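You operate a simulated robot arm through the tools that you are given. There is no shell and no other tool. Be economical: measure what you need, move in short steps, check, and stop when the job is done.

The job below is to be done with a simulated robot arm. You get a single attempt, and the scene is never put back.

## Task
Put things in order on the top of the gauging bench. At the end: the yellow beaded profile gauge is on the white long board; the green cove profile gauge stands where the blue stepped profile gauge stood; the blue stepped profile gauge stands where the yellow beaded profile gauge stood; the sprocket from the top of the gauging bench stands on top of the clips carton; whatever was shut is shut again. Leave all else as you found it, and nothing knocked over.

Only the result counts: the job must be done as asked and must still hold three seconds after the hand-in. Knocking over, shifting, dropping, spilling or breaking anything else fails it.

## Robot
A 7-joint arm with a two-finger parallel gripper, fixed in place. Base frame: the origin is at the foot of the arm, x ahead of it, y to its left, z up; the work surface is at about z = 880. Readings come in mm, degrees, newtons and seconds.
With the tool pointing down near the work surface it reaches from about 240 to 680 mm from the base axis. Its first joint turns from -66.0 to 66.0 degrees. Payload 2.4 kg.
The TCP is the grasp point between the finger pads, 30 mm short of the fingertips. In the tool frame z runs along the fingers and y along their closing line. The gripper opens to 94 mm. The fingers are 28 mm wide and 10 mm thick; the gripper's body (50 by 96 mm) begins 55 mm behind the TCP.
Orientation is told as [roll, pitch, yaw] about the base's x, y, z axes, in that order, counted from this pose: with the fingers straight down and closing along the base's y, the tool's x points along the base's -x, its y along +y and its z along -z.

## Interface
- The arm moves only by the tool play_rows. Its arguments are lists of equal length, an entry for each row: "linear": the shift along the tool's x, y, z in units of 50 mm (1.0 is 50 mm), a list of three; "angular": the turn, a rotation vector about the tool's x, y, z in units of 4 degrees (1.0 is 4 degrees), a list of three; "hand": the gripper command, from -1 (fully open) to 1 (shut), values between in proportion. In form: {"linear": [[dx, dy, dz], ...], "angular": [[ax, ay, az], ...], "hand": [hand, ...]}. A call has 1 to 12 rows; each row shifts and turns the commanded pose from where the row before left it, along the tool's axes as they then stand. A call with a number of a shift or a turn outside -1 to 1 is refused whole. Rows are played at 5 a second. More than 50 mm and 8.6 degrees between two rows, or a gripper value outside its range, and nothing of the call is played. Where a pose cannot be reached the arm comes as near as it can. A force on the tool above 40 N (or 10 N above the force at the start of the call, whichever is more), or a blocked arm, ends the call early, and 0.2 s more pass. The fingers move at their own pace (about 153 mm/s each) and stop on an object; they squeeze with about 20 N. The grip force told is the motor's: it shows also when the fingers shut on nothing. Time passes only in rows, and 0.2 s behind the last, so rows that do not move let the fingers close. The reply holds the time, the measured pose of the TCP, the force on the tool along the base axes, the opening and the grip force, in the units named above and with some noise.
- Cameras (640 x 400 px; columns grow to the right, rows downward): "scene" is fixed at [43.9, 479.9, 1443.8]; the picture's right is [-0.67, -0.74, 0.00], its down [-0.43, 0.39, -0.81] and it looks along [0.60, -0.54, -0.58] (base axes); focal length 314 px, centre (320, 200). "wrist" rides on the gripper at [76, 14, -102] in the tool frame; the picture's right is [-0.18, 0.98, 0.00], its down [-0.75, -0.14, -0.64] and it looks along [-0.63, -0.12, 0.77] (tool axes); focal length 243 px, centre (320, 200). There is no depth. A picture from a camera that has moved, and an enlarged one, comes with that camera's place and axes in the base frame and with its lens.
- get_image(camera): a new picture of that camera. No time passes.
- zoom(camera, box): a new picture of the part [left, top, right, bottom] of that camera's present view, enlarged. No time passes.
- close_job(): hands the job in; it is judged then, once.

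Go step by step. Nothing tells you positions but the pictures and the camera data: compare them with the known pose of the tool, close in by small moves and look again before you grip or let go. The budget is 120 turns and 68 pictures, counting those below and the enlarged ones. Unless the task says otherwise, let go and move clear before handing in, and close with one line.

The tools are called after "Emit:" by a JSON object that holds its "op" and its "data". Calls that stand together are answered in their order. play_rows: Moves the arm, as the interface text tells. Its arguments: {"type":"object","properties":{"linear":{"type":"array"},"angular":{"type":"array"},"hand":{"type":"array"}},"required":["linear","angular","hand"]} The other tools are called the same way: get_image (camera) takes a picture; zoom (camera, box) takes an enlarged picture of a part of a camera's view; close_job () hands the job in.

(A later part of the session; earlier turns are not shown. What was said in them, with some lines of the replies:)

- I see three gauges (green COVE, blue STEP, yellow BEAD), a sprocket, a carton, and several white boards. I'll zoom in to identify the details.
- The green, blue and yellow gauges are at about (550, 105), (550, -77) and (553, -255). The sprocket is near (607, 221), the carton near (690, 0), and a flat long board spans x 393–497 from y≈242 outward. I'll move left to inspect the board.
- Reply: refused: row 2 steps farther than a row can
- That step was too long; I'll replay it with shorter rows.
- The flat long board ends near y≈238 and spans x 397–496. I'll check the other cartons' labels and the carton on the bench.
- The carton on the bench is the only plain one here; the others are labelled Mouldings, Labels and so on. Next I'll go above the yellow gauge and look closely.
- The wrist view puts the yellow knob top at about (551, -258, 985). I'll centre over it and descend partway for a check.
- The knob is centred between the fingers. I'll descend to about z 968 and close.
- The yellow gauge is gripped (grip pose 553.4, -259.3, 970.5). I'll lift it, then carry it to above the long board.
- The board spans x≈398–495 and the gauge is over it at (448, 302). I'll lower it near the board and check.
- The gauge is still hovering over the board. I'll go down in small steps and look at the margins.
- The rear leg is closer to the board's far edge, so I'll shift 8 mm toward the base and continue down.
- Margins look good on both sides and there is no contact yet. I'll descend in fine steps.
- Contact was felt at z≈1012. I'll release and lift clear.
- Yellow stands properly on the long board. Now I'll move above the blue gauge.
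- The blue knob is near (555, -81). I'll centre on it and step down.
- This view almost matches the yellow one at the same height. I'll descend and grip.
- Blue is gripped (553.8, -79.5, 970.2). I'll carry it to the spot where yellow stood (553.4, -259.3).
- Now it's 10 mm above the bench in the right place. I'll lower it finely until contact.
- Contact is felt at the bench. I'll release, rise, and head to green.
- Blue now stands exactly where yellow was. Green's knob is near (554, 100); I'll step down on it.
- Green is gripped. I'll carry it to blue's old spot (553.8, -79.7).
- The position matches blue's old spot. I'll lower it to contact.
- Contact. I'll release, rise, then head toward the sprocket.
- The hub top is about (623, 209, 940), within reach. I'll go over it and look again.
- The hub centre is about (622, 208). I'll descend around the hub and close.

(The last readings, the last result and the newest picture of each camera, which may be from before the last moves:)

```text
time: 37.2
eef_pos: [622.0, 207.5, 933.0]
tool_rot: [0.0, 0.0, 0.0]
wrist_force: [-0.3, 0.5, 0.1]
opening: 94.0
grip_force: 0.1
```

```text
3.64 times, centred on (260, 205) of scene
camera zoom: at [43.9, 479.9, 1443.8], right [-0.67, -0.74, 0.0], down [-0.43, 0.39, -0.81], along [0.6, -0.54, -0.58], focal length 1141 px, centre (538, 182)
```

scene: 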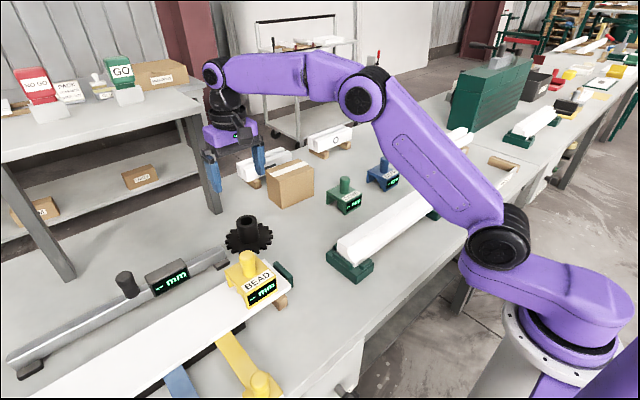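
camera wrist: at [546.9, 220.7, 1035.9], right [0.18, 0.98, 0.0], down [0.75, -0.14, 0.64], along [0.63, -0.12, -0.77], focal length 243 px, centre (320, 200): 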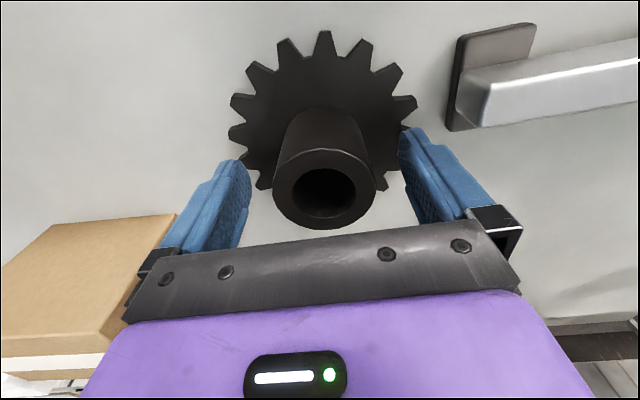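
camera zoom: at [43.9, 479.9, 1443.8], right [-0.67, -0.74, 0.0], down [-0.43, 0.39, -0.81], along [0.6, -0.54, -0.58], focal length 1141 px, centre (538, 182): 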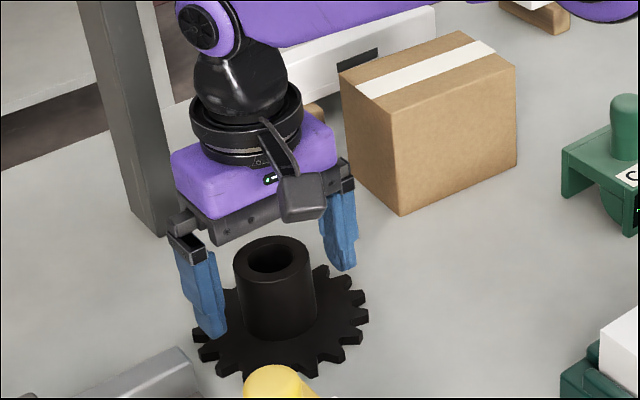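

The hub is nearly centred; I'll shift 2 mm and grip.

Emit:
{"op": "play_rows", "data": {"linear": [[0, 0.045, 0.04], [0, 0, 0], [0, 0, 0], [0, 0, 0]], "angular": [[0, 0, 0], [0, 0, 0], [0, 0, 0], [0, 0, 0]], "hand": [-1, 1, 1, 1]}}

Emit:
{"op": "play_rows", "data": {"linear": [[0, 0, -0.3], [0, 0, -0.5], [0, 0, -0.9], [0, 0, -0.9], [0, 0, -0.9], [0, 0, 0]], "angular": [[0, 0, 0], [0, 0, 0], [0, 0, 0], [0, 0, 0], [0, 0, 0], [0, 0, 0]], "hand": [1, 1, 1, 1, 1, 1]}}

Emit:
{"op": "get_image", "data": {"camera": "scene"}}

```text
time: 38.2
eef_pos: [621.5, 210.4, 931.7]
tool_rot: [0.0, 0.0, 0.0]
wrist_force: [-1.0, -2.4, 0.2]
opening: 55.3
grip_force: 19.9
```

```text
time: 39.6
eef_pos: [620.5, 211.5, 1106.7]
tool_rot: [0.0, 0.1, 0.0]
wrist_force: [-0.8, -0.2, -4.6]
opening: 55.1
grip_force: 19.9
```

```text
27 pictures are left
```

scene: 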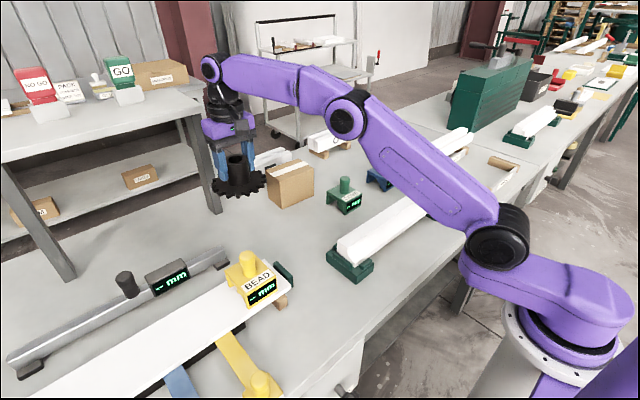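

The sprocket is lifted cleanly, with its bottom about 52 mm below the TCP. I'll carry it over to the carton and check reach.

Emit:
{"op": "play_rows", "data": {"linear": [[-0.05, -0.8, 0], [-0.1, -0.8, 0], [-0.1, -0.8, 0], [-0.1, -0.8, 0], [-0.1, -0.8, 0], [0, 0, 0]], "angular": [[0, 0, 0], [0, 0, 0], [0, 0, 0], [0, 0, 0], [0, 0, 0], [0, 0, 0]], "hand": [1, 1, 1, 1, 1, 1]}}

Emit:
{"op": "get_image", "data": {"camera": "wrist"}}

Emit:
{"op": "zoom", "data": {"camera": "scene", "box": [220, 110, 360, 220]}}

```text
time: 41.0
eef_pos: [641.5, 11.4, 1106.5]
tool_rot: [0.0, 0.1, 0.0]
wrist_force: [-0.1, -0.6, -4.4]
opening: 55.0
grip_force: 20.0
```

```text
26 pictures are left
camera wrist: at [566.5, 24.2, 1209.5], right [0.18, 0.98, 0.0], down [0.75, -0.14, 0.64], along [0.63, -0.12, -0.77], focal length 243 px, centre (320, 200)
```

wrist: 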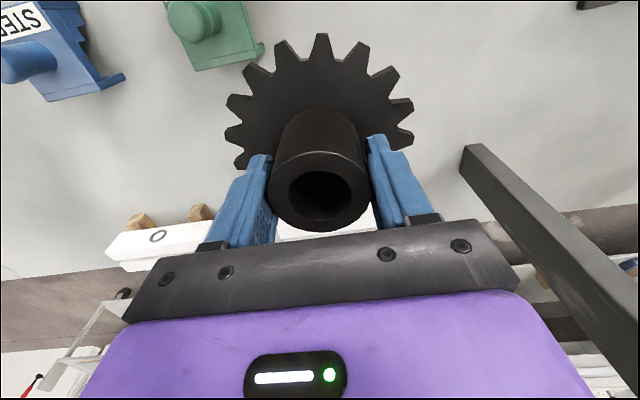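

```text
3.64 times, centred on (290, 165) of scene
camera zoom: at [44.0, 479.9, 1443.8], right [-0.67, -0.74, 0.0], down [-0.43, 0.39, -0.81], along [0.6, -0.54, -0.58], focal length 1141 px, centre (429, 327)
```

zoom: 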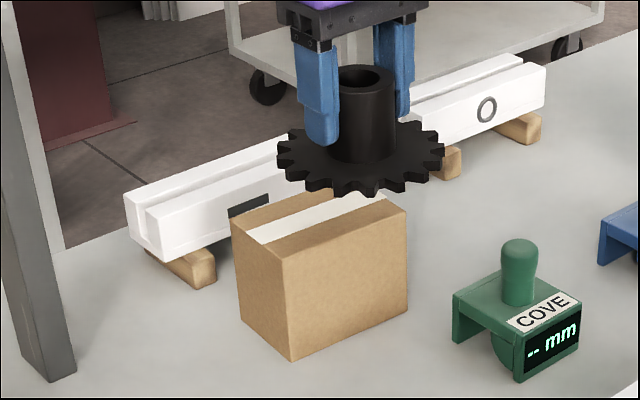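

The carton spans x≈665–742, y≈-50 to 68, with its top at ≈980. I'll extend toward (698, 9) to test reach.

Emit:
{"op": "play_rows", "data": {"linear": [[-0.4, -0.02, 0], [-0.4, -0.02, 0], [-0.33, 0, 0], [0, 0, 0]], "angular": [[0, 0, 0], [0, 0, 0], [0, 0, 0], [0, 0, 0]], "hand": [1, 1, 1, 1]}}

Emit:
{"op": "zoom", "data": {"camera": "scene", "box": [220, 110, 360, 220]}}

```text
time: 42.0
eef_pos: [663.9, 10.1, 1104.8]
tool_rot: [0.0, 0.0, 0.0]
wrist_force: [0.4, -0.4, -4.7]
opening: 54.6
grip_force: 20.3
out of reach, approached as far as the arm can: row 2, 3
```

```text
3.64 times, centred on (290, 165) of scene
camera zoom: at [44.0, 479.9, 1443.8], right [-0.67, -0.74, 0.0], down [-0.43, 0.39, -0.81], along [0.6, -0.54, -0.58], focal length 1141 px, centre (429, 327)
```

zoom: 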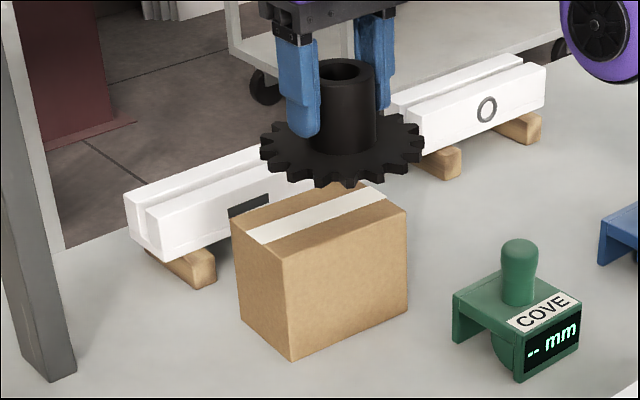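

Reach ends at x≈664 with the tool vertical. I'll set the sprocket down on free bench at about (585, 60) and regrip it with the tool pitched outward to gain reach.

Emit:
{"op": "play_rows", "data": {"linear": [[0.5, 0.3, 0], [0.5, 0.35, 0], [0.5, 0.35, 0], [0.08, 0, 0], [0, 0, 0.6], [0, 0, 0.8], [0, 0, 0.8], [0, 0, 0.8], [0, 0, 0]], "angular": [[0, 0, 0], [0, 0, 0], [0, 0, 0], [0, 0, 0], [0, 0, 0], [0, 0, 0], [0, 0, 0], [0, 0, 0], [0, 0, 0]], "hand": [1, 1, 1, 1, 1, 1, 1, 1, 1]}}

Emit:
{"op": "zoom", "data": {"camera": "scene", "box": [210, 130, 370, 255]}}

```text
time: 44.0
eef_pos: [586.6, 59.9, 952.5]
tool_rot: [0.0, 0.0, 0.0]
wrist_force: [-0.9, 0.2, -4.0]
opening: 55.0
grip_force: 19.9
```

```text
3.20 times, centred on (290, 192) of scene
camera zoom: at [44.0, 479.9, 1443.8], right [-0.67, -0.74, 0.0], down [-0.43, 0.39, -0.81], along [0.6, -0.54, -0.58], focal length 1004 px, centre (416, 224)
```

zoom: 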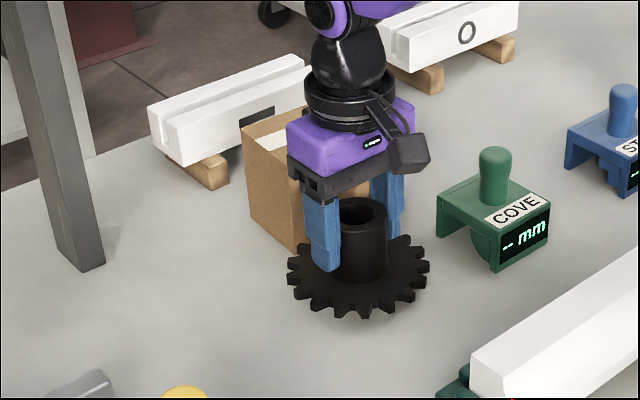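

The area is clear. I'll lower it to the bench.

Emit:
{"op": "play_rows", "data": {"linear": [[0, 0, 0.2], [0, 0, 0.14], [0, 0, 0]], "angular": [[0, 0, 0], [0, 0, 0], [0, 0, 0]], "hand": [1, 1, 1]}}

Emit:
{"op": "play_rows", "data": {"linear": [[0, 0, 0.04], [0, 0, 0.02], [0, 0, 0]], "angular": [[0, 0, 0], [0, 0, 0], [0, 0, 0]], "hand": [1, 1, 1]}}

```text
time: 44.8
eef_pos: [588.1, 60.2, 937.4]
tool_rot: [0.0, -0.1, 0.1]
wrist_force: [0.7, 0.4, -3.7]
opening: 55.2
grip_force: 20.0
```

```text
time: 45.6
eef_pos: [587.8, 58.3, 934.2]
tool_rot: [0.0, 0.0, 0.0]
wrist_force: [-0.5, -0.7, -2.9]
opening: 55.2
grip_force: 20.4
```

Emit:
{"op": "play_rows", "data": {"linear": [[0, 0, 0.02], [0, 0, 0.02], [0, 0, 0]], "angular": [[0, 0, 0], [0, 0, 0], [0, 0, 0]], "hand": [1, 1, 1]}}

```text
time: 46.4
eef_pos: [586.5, 58.3, 933.6]
tool_rot: [-0.1, -0.2, 0.0]
wrist_force: [-1.9, 1.0, 6.2]
opening: 54.9
grip_force: 19.8
```

It is on the bench. I'll release, rise, tilt 20° outward, and test reach over the carton with an empty hand.

Emit:
{"op": "play_rows", "data": {"linear": [[0, 0, 0], [0, 0, 0], [0, 0, -0.5], [0, 0, -0.9], [0, 0, -0.9], [0, 0, -0.9], [0, 0, -0.5]], "angular": [[0, 0, 0], [0, 0, 0], [0, 0, 0], [0, 0, 0], [0, 0, 0], [0, 0, 0], [0, 0, 0]], "hand": [-1, -1, -1, -1, -1, -1, -1]}}

Emit:
{"op": "play_rows", "data": {"linear": [[0, 0, 0], [0, 0, 0], [0, 0, 0], [0, 0, 0], [0, 0, 0], [0, 0, 0]], "angular": [[0, -1, 0], [0, -1, 0], [0, -1, 0], [0, -1, 0], [0, -1, 0], [0, 0, 0]], "hand": [-1, -1, -1, -1, -1, -1]}}

```text
time: 48.0
eef_pos: [586.6, 59.4, 1117.4]
tool_rot: [0.0, -0.1, 0.0]
wrist_force: [-0.3, -0.2, 0.6]
opening: 94.0
grip_force: 0.0
```

```text
time: 49.4
eef_pos: [585.9, 58.7, 1116.0]
tool_rot: [0.0, -20.1, 0.0]
wrist_force: [-0.1, -0.5, 0.0]
opening: 94.0
grip_force: 0.2
```

Emit:
{"op": "play_rows", "data": {"linear": [[-0.71, -0.33, 0.26], [-0.71, -0.33, 0.26], [-0.71, -0.33, 0.26], [0.2, 0, 0.56], [0.2, 0, 0.56], [0, 0, 0]], "angular": [[0, 0, 0], [0, 0, 0], [0, 0, 0], [0, 0, 0], [0, 0, 0], [0, 0, 0]], "hand": [-1, -1, -1, -1, -1, -1]}}

Emit:
{"op": "get_image", "data": {"camera": "wrist"}}

Emit:
{"op": "zoom", "data": {"camera": "scene", "box": [210, 110, 370, 235]}}

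```text
time: 50.8
eef_pos: [700.8, 10.4, 1054.9]
tool_rot: [-0.1, -19.9, 0.0]
wrist_force: [-1.0, 0.0, 0.8]
opening: 94.1
grip_force: 0.0
```

```text
22 pictures are left
camera wrist: at [596.8, 23.3, 1126.0], right [0.17, 0.98, 0.06], down [0.49, -0.14, 0.86], along [0.86, -0.12, -0.5], focal length 243 px, centre (320, 200)
```

wrist: 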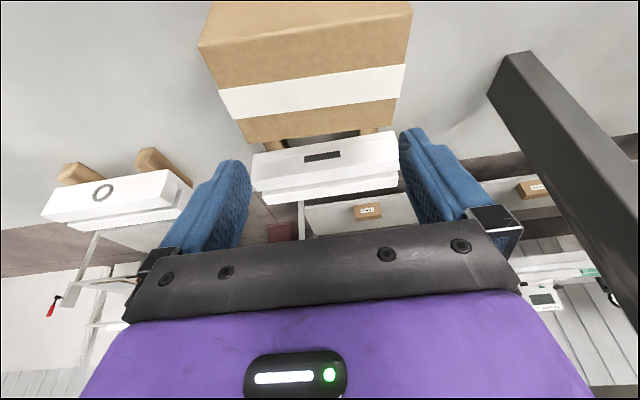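

```text
3.20 times, centred on (290, 172) of scene
camera zoom: at [43.9, 479.9, 1443.8], right [-0.67, -0.74, 0.0], down [-0.43, 0.39, -0.81], along [0.6, -0.54, -0.58], focal length 1004 px, centre (416, 288)
```

zoom: 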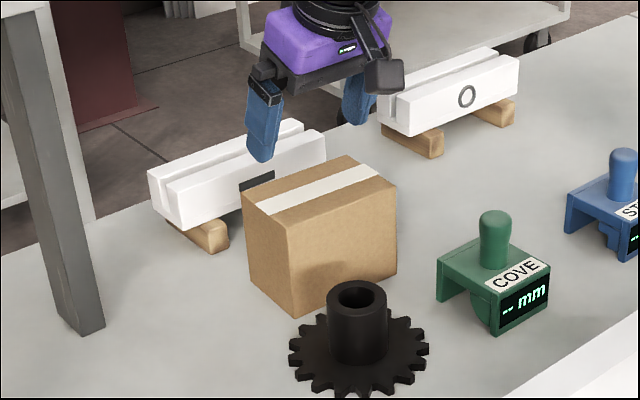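

Reach is fine at 20° tilt, and the carton centre is confirmed at about (702, 8). I'll return above the sprocket with this tilt and check alignment.

Emit:
{"op": "play_rows", "data": {"linear": [[0.713, 0.323, -0.26], [0.713, 0.323, -0.26], [0.713, 0.323, -0.26], [0.22, 0, 0.6], [0, 0, 0]], "angular": [[0, 0, 0], [0, 0, 0], [0, 0, 0], [0, 0, 0], [0, 0, 0]], "hand": [-1, -1, -1, -1, -1]}}

Emit:
{"op": "get_image", "data": {"camera": "wrist"}}

```text
time: 52.0
eef_pos: [587.3, 57.7, 1024.0]
tool_rot: [0.0, -20.0, 0.0]
wrist_force: [0.4, 0.3, -0.1]
opening: 93.8
grip_force: 0.0
```

```text
20 pictures are left
camera wrist: at [481.4, 70.4, 1094.5], right [0.17, 0.98, 0.06], down [0.49, -0.14, 0.86], along [0.86, -0.12, -0.5], focal length 243 px, centre (320, 200)
```

wrist: 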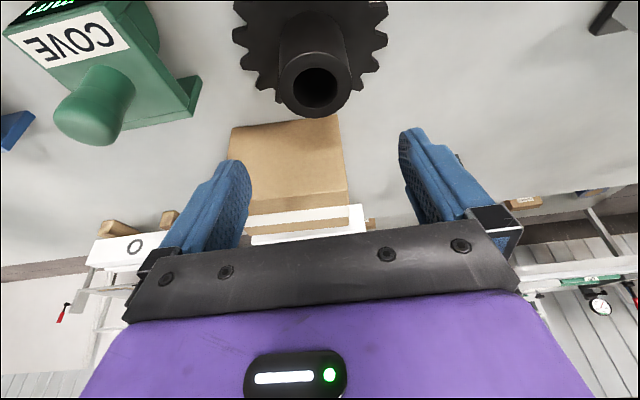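

The hub is right under the TCP. I'll descend vertically and grip.

Emit:
{"op": "play_rows", "data": {"linear": [[0.196, 0, 0.539], [0.196, 0, 0.539], [0.196, 0, 0.539], [0, 0, 0], [0, 0, 0], [0, 0, 0], [0, 0, 0]], "angular": [[0, 0, 0], [0, 0, 0], [0, 0, 0], [0, 0, 0], [0, 0, 0], [0, 0, 0], [0, 0, 0]], "hand": [-1, -1, -1, -1, 1, 1, 1]}}

Emit:
{"op": "zoom", "data": {"camera": "scene", "box": [210, 130, 370, 255]}}

```text
time: 53.6
eef_pos: [585.4, 58.2, 940.1]
tool_rot: [0.0, -20.1, 0.0]
wrist_force: [0.6, 0.5, -0.4]
opening: 55.0
grip_force: 19.7
```

```text
3.20 times, centred on (290, 192) of scene
camera zoom: at [43.9, 479.9, 1443.8], right [-0.67, -0.74, 0.0], down [-0.43, 0.39, -0.81], along [0.6, -0.54, -0.58], focal length 1004 px, centre (416, 224)
```

zoom: 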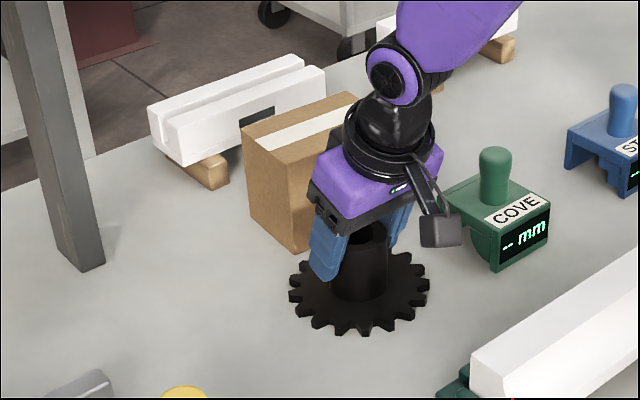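

Gripped. I'll lift straight up and check the sprocket stays level.

Emit:
{"op": "play_rows", "data": {"linear": [[-0.1, 0, -0.28], [-0.2, 0, -0.55], [-0.25, 0, -0.69], [-0.25, 0, -0.69], [-0.17, 0, -0.47], [0, 0, 0]], "angular": [[0, 0, 0], [0, 0, 0], [0, 0, 0], [0, 0, 0], [0, 0, 0], [0, 0, 0]], "hand": [1, 1, 1, 1, 1, 1]}}

Emit:
{"op": "zoom", "data": {"camera": "scene", "box": [210, 110, 370, 235]}}

```text
time: 55.0
eef_pos: [585.1, 59.0, 1082.5]
tool_rot: [0.0, -20.0, 0.0]
wrist_force: [-0.1, -0.3, -5.1]
opening: 55.1
grip_force: 20.3
```

```text
3.20 times, centred on (290, 172) of scene
camera zoom: at [44.0, 479.9, 1443.8], right [-0.67, -0.74, 0.0], down [-0.43, 0.39, -0.81], along [0.6, -0.54, -0.58], focal length 1004 px, centre (416, 288)
```

zoom: 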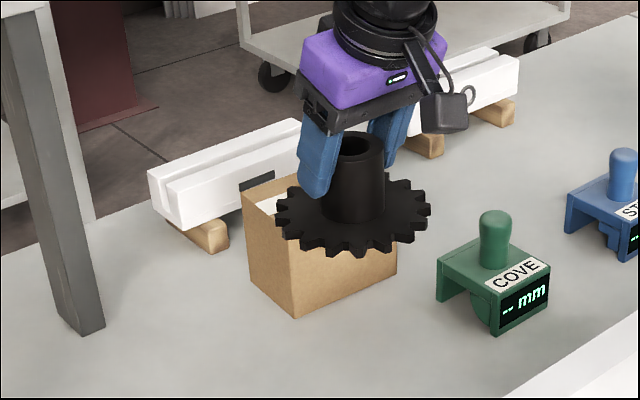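

It is level. Now I'll move to above the carton centre (702, 8).

Emit:
{"op": "play_rows", "data": {"linear": [[-0.55, -0.255, 0.2], [-0.55, -0.255, 0.2], [-0.55, -0.255, 0.2], [-0.55, -0.255, 0.2], [0, 0, 0]], "angular": [[0, 0, 0], [0, 0, 0], [0, 0, 0], [0, 0, 0], [0, 0, 0]], "hand": [1, 1, 1, 1, 1]}}

Emit:
{"op": "zoom", "data": {"camera": "scene", "box": [210, 110, 370, 235]}}

```text
time: 56.2
eef_pos: [703.4, 8.7, 1080.5]
tool_rot: [0.0, -19.8, 0.0]
wrist_force: [-0.4, 0.2, -4.1]
opening: 54.7
grip_force: 19.9
```

```text
3.20 times, centred on (290, 172) of scene
camera zoom: at [44.0, 479.9, 1443.8], right [-0.67, -0.74, 0.0], down [-0.43, 0.39, -0.81], along [0.6, -0.54, -0.58], focal length 1004 px, centre (416, 288)
```

zoom: 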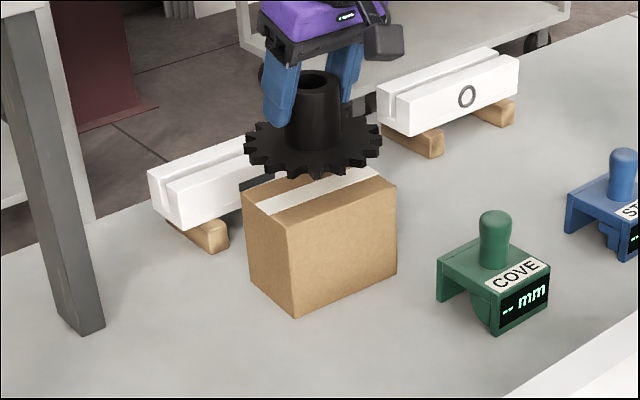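

The sprocket is about 40 mm above the carton. I'll lower 30 mm and check.

Emit:
{"op": "play_rows", "data": {"linear": [[0.103, 0, 0.282], [0.103, 0, 0.282], [0, 0, 0]], "angular": [[0, 0, 0], [0, 0, 0], [0, 0, 0]], "hand": [1, 1, 1]}}

Emit:
{"op": "zoom", "data": {"camera": "scene", "box": [230, 120, 340, 215]}}

```text
time: 57.0
eef_pos: [703.4, 7.7, 1050.3]
tool_rot: [0.1, -20.0, 0.0]
wrist_force: [0.0, 0.2, -4.8]
opening: 54.8
grip_force: 19.7
```

```text
4.21 times, centred on (285, 168) of scene
camera zoom: at [44.0, 479.9, 1443.8], right [-0.67, -0.74, 0.0], down [-0.43, 0.39, -0.81], along [0.6, -0.54, -0.58], focal length 1321 px, centre (467, 337)
```

zoom: 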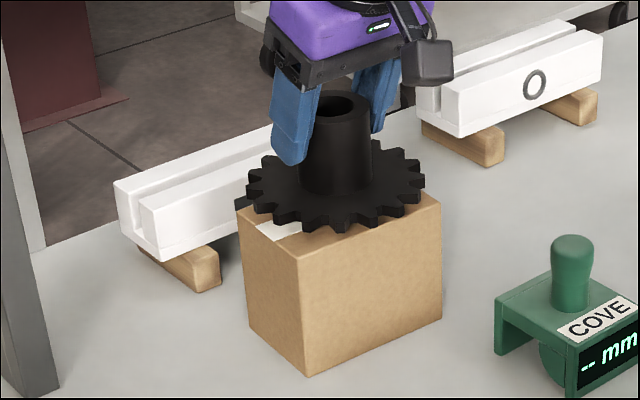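

Centred well. Next come fine steps down until contact.

Emit:
{"op": "play_rows", "data": {"linear": [[0.0137, 0, 0.0376], [0.0137, 0, 0.0376], [0.0137, 0, 0.0376], [0, 0, 0]], "angular": [[0, 0, 0], [0, 0, 0], [0, 0, 0], [0, 0, 0]], "hand": [1, 1, 1, 1]}}

Emit:
{"op": "play_rows", "data": {"linear": [[0.0137, 0, 0.0376], [0, 0, 0]], "angular": [[0, 0, 0], [0, 0, 0]], "hand": [1, 1]}}

Emit:
{"op": "play_rows", "data": {"linear": [[0.0137, 0, 0.0376], [0, 0, 0]], "angular": [[0, 0, 0], [0, 0, 0]], "hand": [1, 1]}}

```text
time: 58.0
eef_pos: [704.4, 6.5, 1045.5]
tool_rot: [0.0, -20.0, 0.0]
wrist_force: [-0.7, -0.3, -4.5]
opening: 54.8
grip_force: 19.6
```

```text
time: 58.6
eef_pos: [705.2, 7.2, 1044.5]
tool_rot: [0.0, -20.1, -0.1]
wrist_force: [-0.8, 0.9, -4.4]
opening: 54.6
grip_force: 20.1
```

```text
time: 59.2
eef_pos: [704.8, 6.6, 1041.4]
tool_rot: [0.1, -20.0, 0.0]
wrist_force: [0.7, 0.7, -3.8]
opening: 54.8
grip_force: 20.3
```

Emit:
{"op": "play_rows", "data": {"linear": [[0.0137, 0, 0.0376], [0, 0, 0]], "angular": [[0, 0, 0], [0, 0, 0]], "hand": [1, 1]}}

Emit:
{"op": "zoom", "data": {"camera": "scene", "box": [230, 120, 340, 215]}}

```text
time: 59.8
eef_pos: [704.6, 5.8, 1040.5]
tool_rot: [0.0, -20.0, -0.1]
wrist_force: [0.3, 0.0, -2.5]
opening: 54.8
grip_force: 20.3
```

```text
4.21 times, centred on (285, 168) of scene
camera zoom: at [43.9, 479.9, 1443.8], right [-0.67, -0.74, 0.0], down [-0.43, 0.39, -0.81], along [0.6, -0.54, -0.58], focal length 1321 px, centre (467, 337)
```

zoom: 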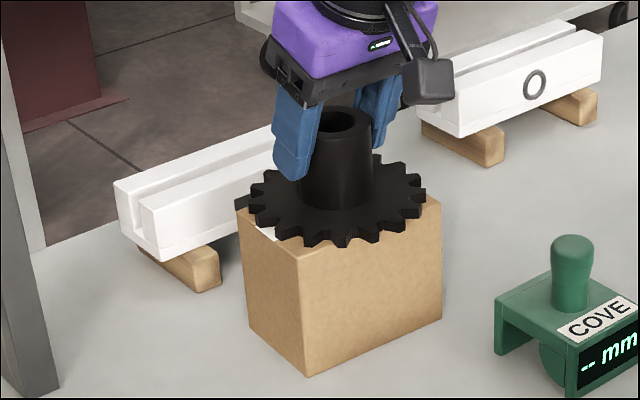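

Emit:
{"op": "play_rows", "data": {"linear": [[0.0069, 0, 0.0188], [0, 0, 0]], "angular": [[0, 0, 0], [0, 0, 0]], "hand": [1, 1]}}

```text
time: 60.4
eef_pos: [704.4, 6.9, 1038.8]
tool_rot: [-0.1, -20.1, 0.0]
wrist_force: [-3.7, 0.0, 4.4]
opening: 54.8
grip_force: 19.6
```

Contact with the carton top. I'll release, wait, and rise vertically.

Emit:
{"op": "play_rows", "data": {"linear": [[0, 0, 0], [0, 0, 0], [0, 0, 0], [-0.1, 0, -0.28], [-0.2, 0, -0.55], [-0.25, 0, -0.69], [-0.25, 0, -0.69]], "angular": [[0, 0, 0], [0, 0, 0], [0, 0, 0], [0, 0, 0], [0, 0, 0], [0, 0, 0], [0, 0, 0]], "hand": [0, -0.5, -0.5, -0.5, -0.5, -0.5, -0.5]}}

Emit:
{"op": "get_image", "data": {"camera": "scene"}}

```text
time: 62.0
eef_pos: [704.3, 8.0, 1156.4]
tool_rot: [0.0, -20.0, 0.1]
wrist_force: [-0.6, 0.0, 0.7]
opening: 70.4
grip_force: 0.0
```

```text
14 pictures are left
```

scene: 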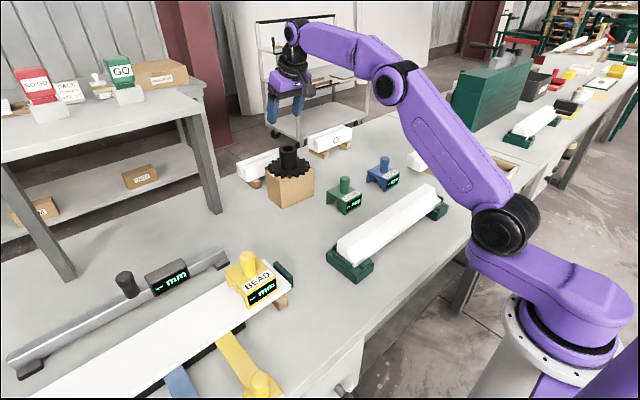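

The sprocket stands on the carton. I'll retract toward the base, untilt, and do a final check.

Emit:
{"op": "play_rows", "data": {"linear": [[0.5, 0, -0.5], [0.9, 0, -0.3], [0.9, 0, -0.3], [0.9, 0, -0.3], [0.9, 0, -0.3], [0, 0, 0]], "angular": [[0, 0, 0], [0, 1, 0], [0, 1, 0], [0, 1, 0], [0, 1, 0], [0, 1, 0]], "hand": [-0.5, -0.5, -0.5, -0.5, -0.5, -0.5]}}

Emit:
{"op": "zoom", "data": {"camera": "scene", "box": [200, 120, 440, 310]}}

Emit:
{"op": "get_image", "data": {"camera": "wrist"}}

```text
time: 63.4
eef_pos: [483.0, 8.3, 1186.1]
tool_rot: [0.0, 0.1, 0.0]
wrist_force: [-0.3, 0.8, 0.0]
opening: 70.5
grip_force: 0.0
```

```text
2.11 times, centred on (320, 215) of scene
camera zoom: at [43.8, 479.9, 1443.8], right [-0.67, -0.74, 0.0], down [-0.43, 0.39, -0.81], along [0.6, -0.54, -0.58], focal length 661 px, centre (320, 168)
```

zoom: 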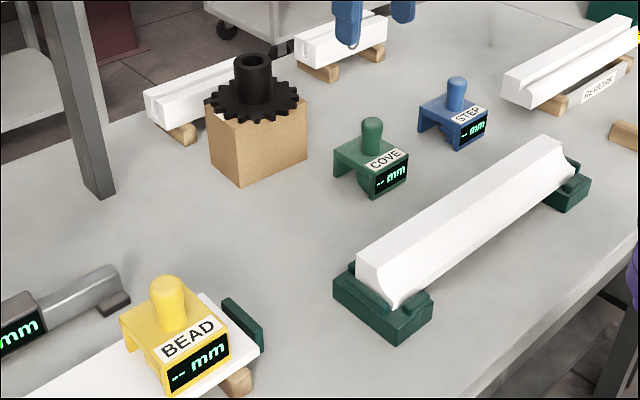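

```text
12 pictures are left
camera wrist: at [408.4, 20.6, 1289.2], right [0.18, 0.98, 0.0], down [0.75, -0.14, 0.64], along [0.63, -0.12, -0.77], focal length 243 px, centre (320, 200)
```

wrist: 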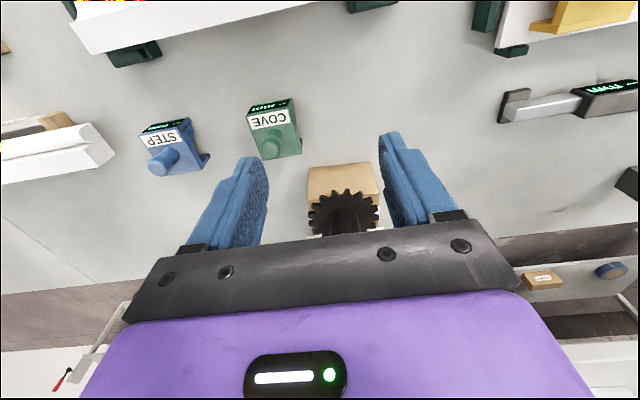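

All pieces are in place and upright, nothing was opened, and the arm is clear, so I'm handing in.

Emit:
{"op": "close_job", "data": {}}

```text
The job is handed in.
```

The job is handed in: yellow is on the flat white long board, green is where blue stood, and blue is where yellow stood. The sprocket stands on the bench carton, which I took to be the clips carton because no label was visible on it. I opened nothing, so there was nothing to shut again, and the last pictures showed everything upright.
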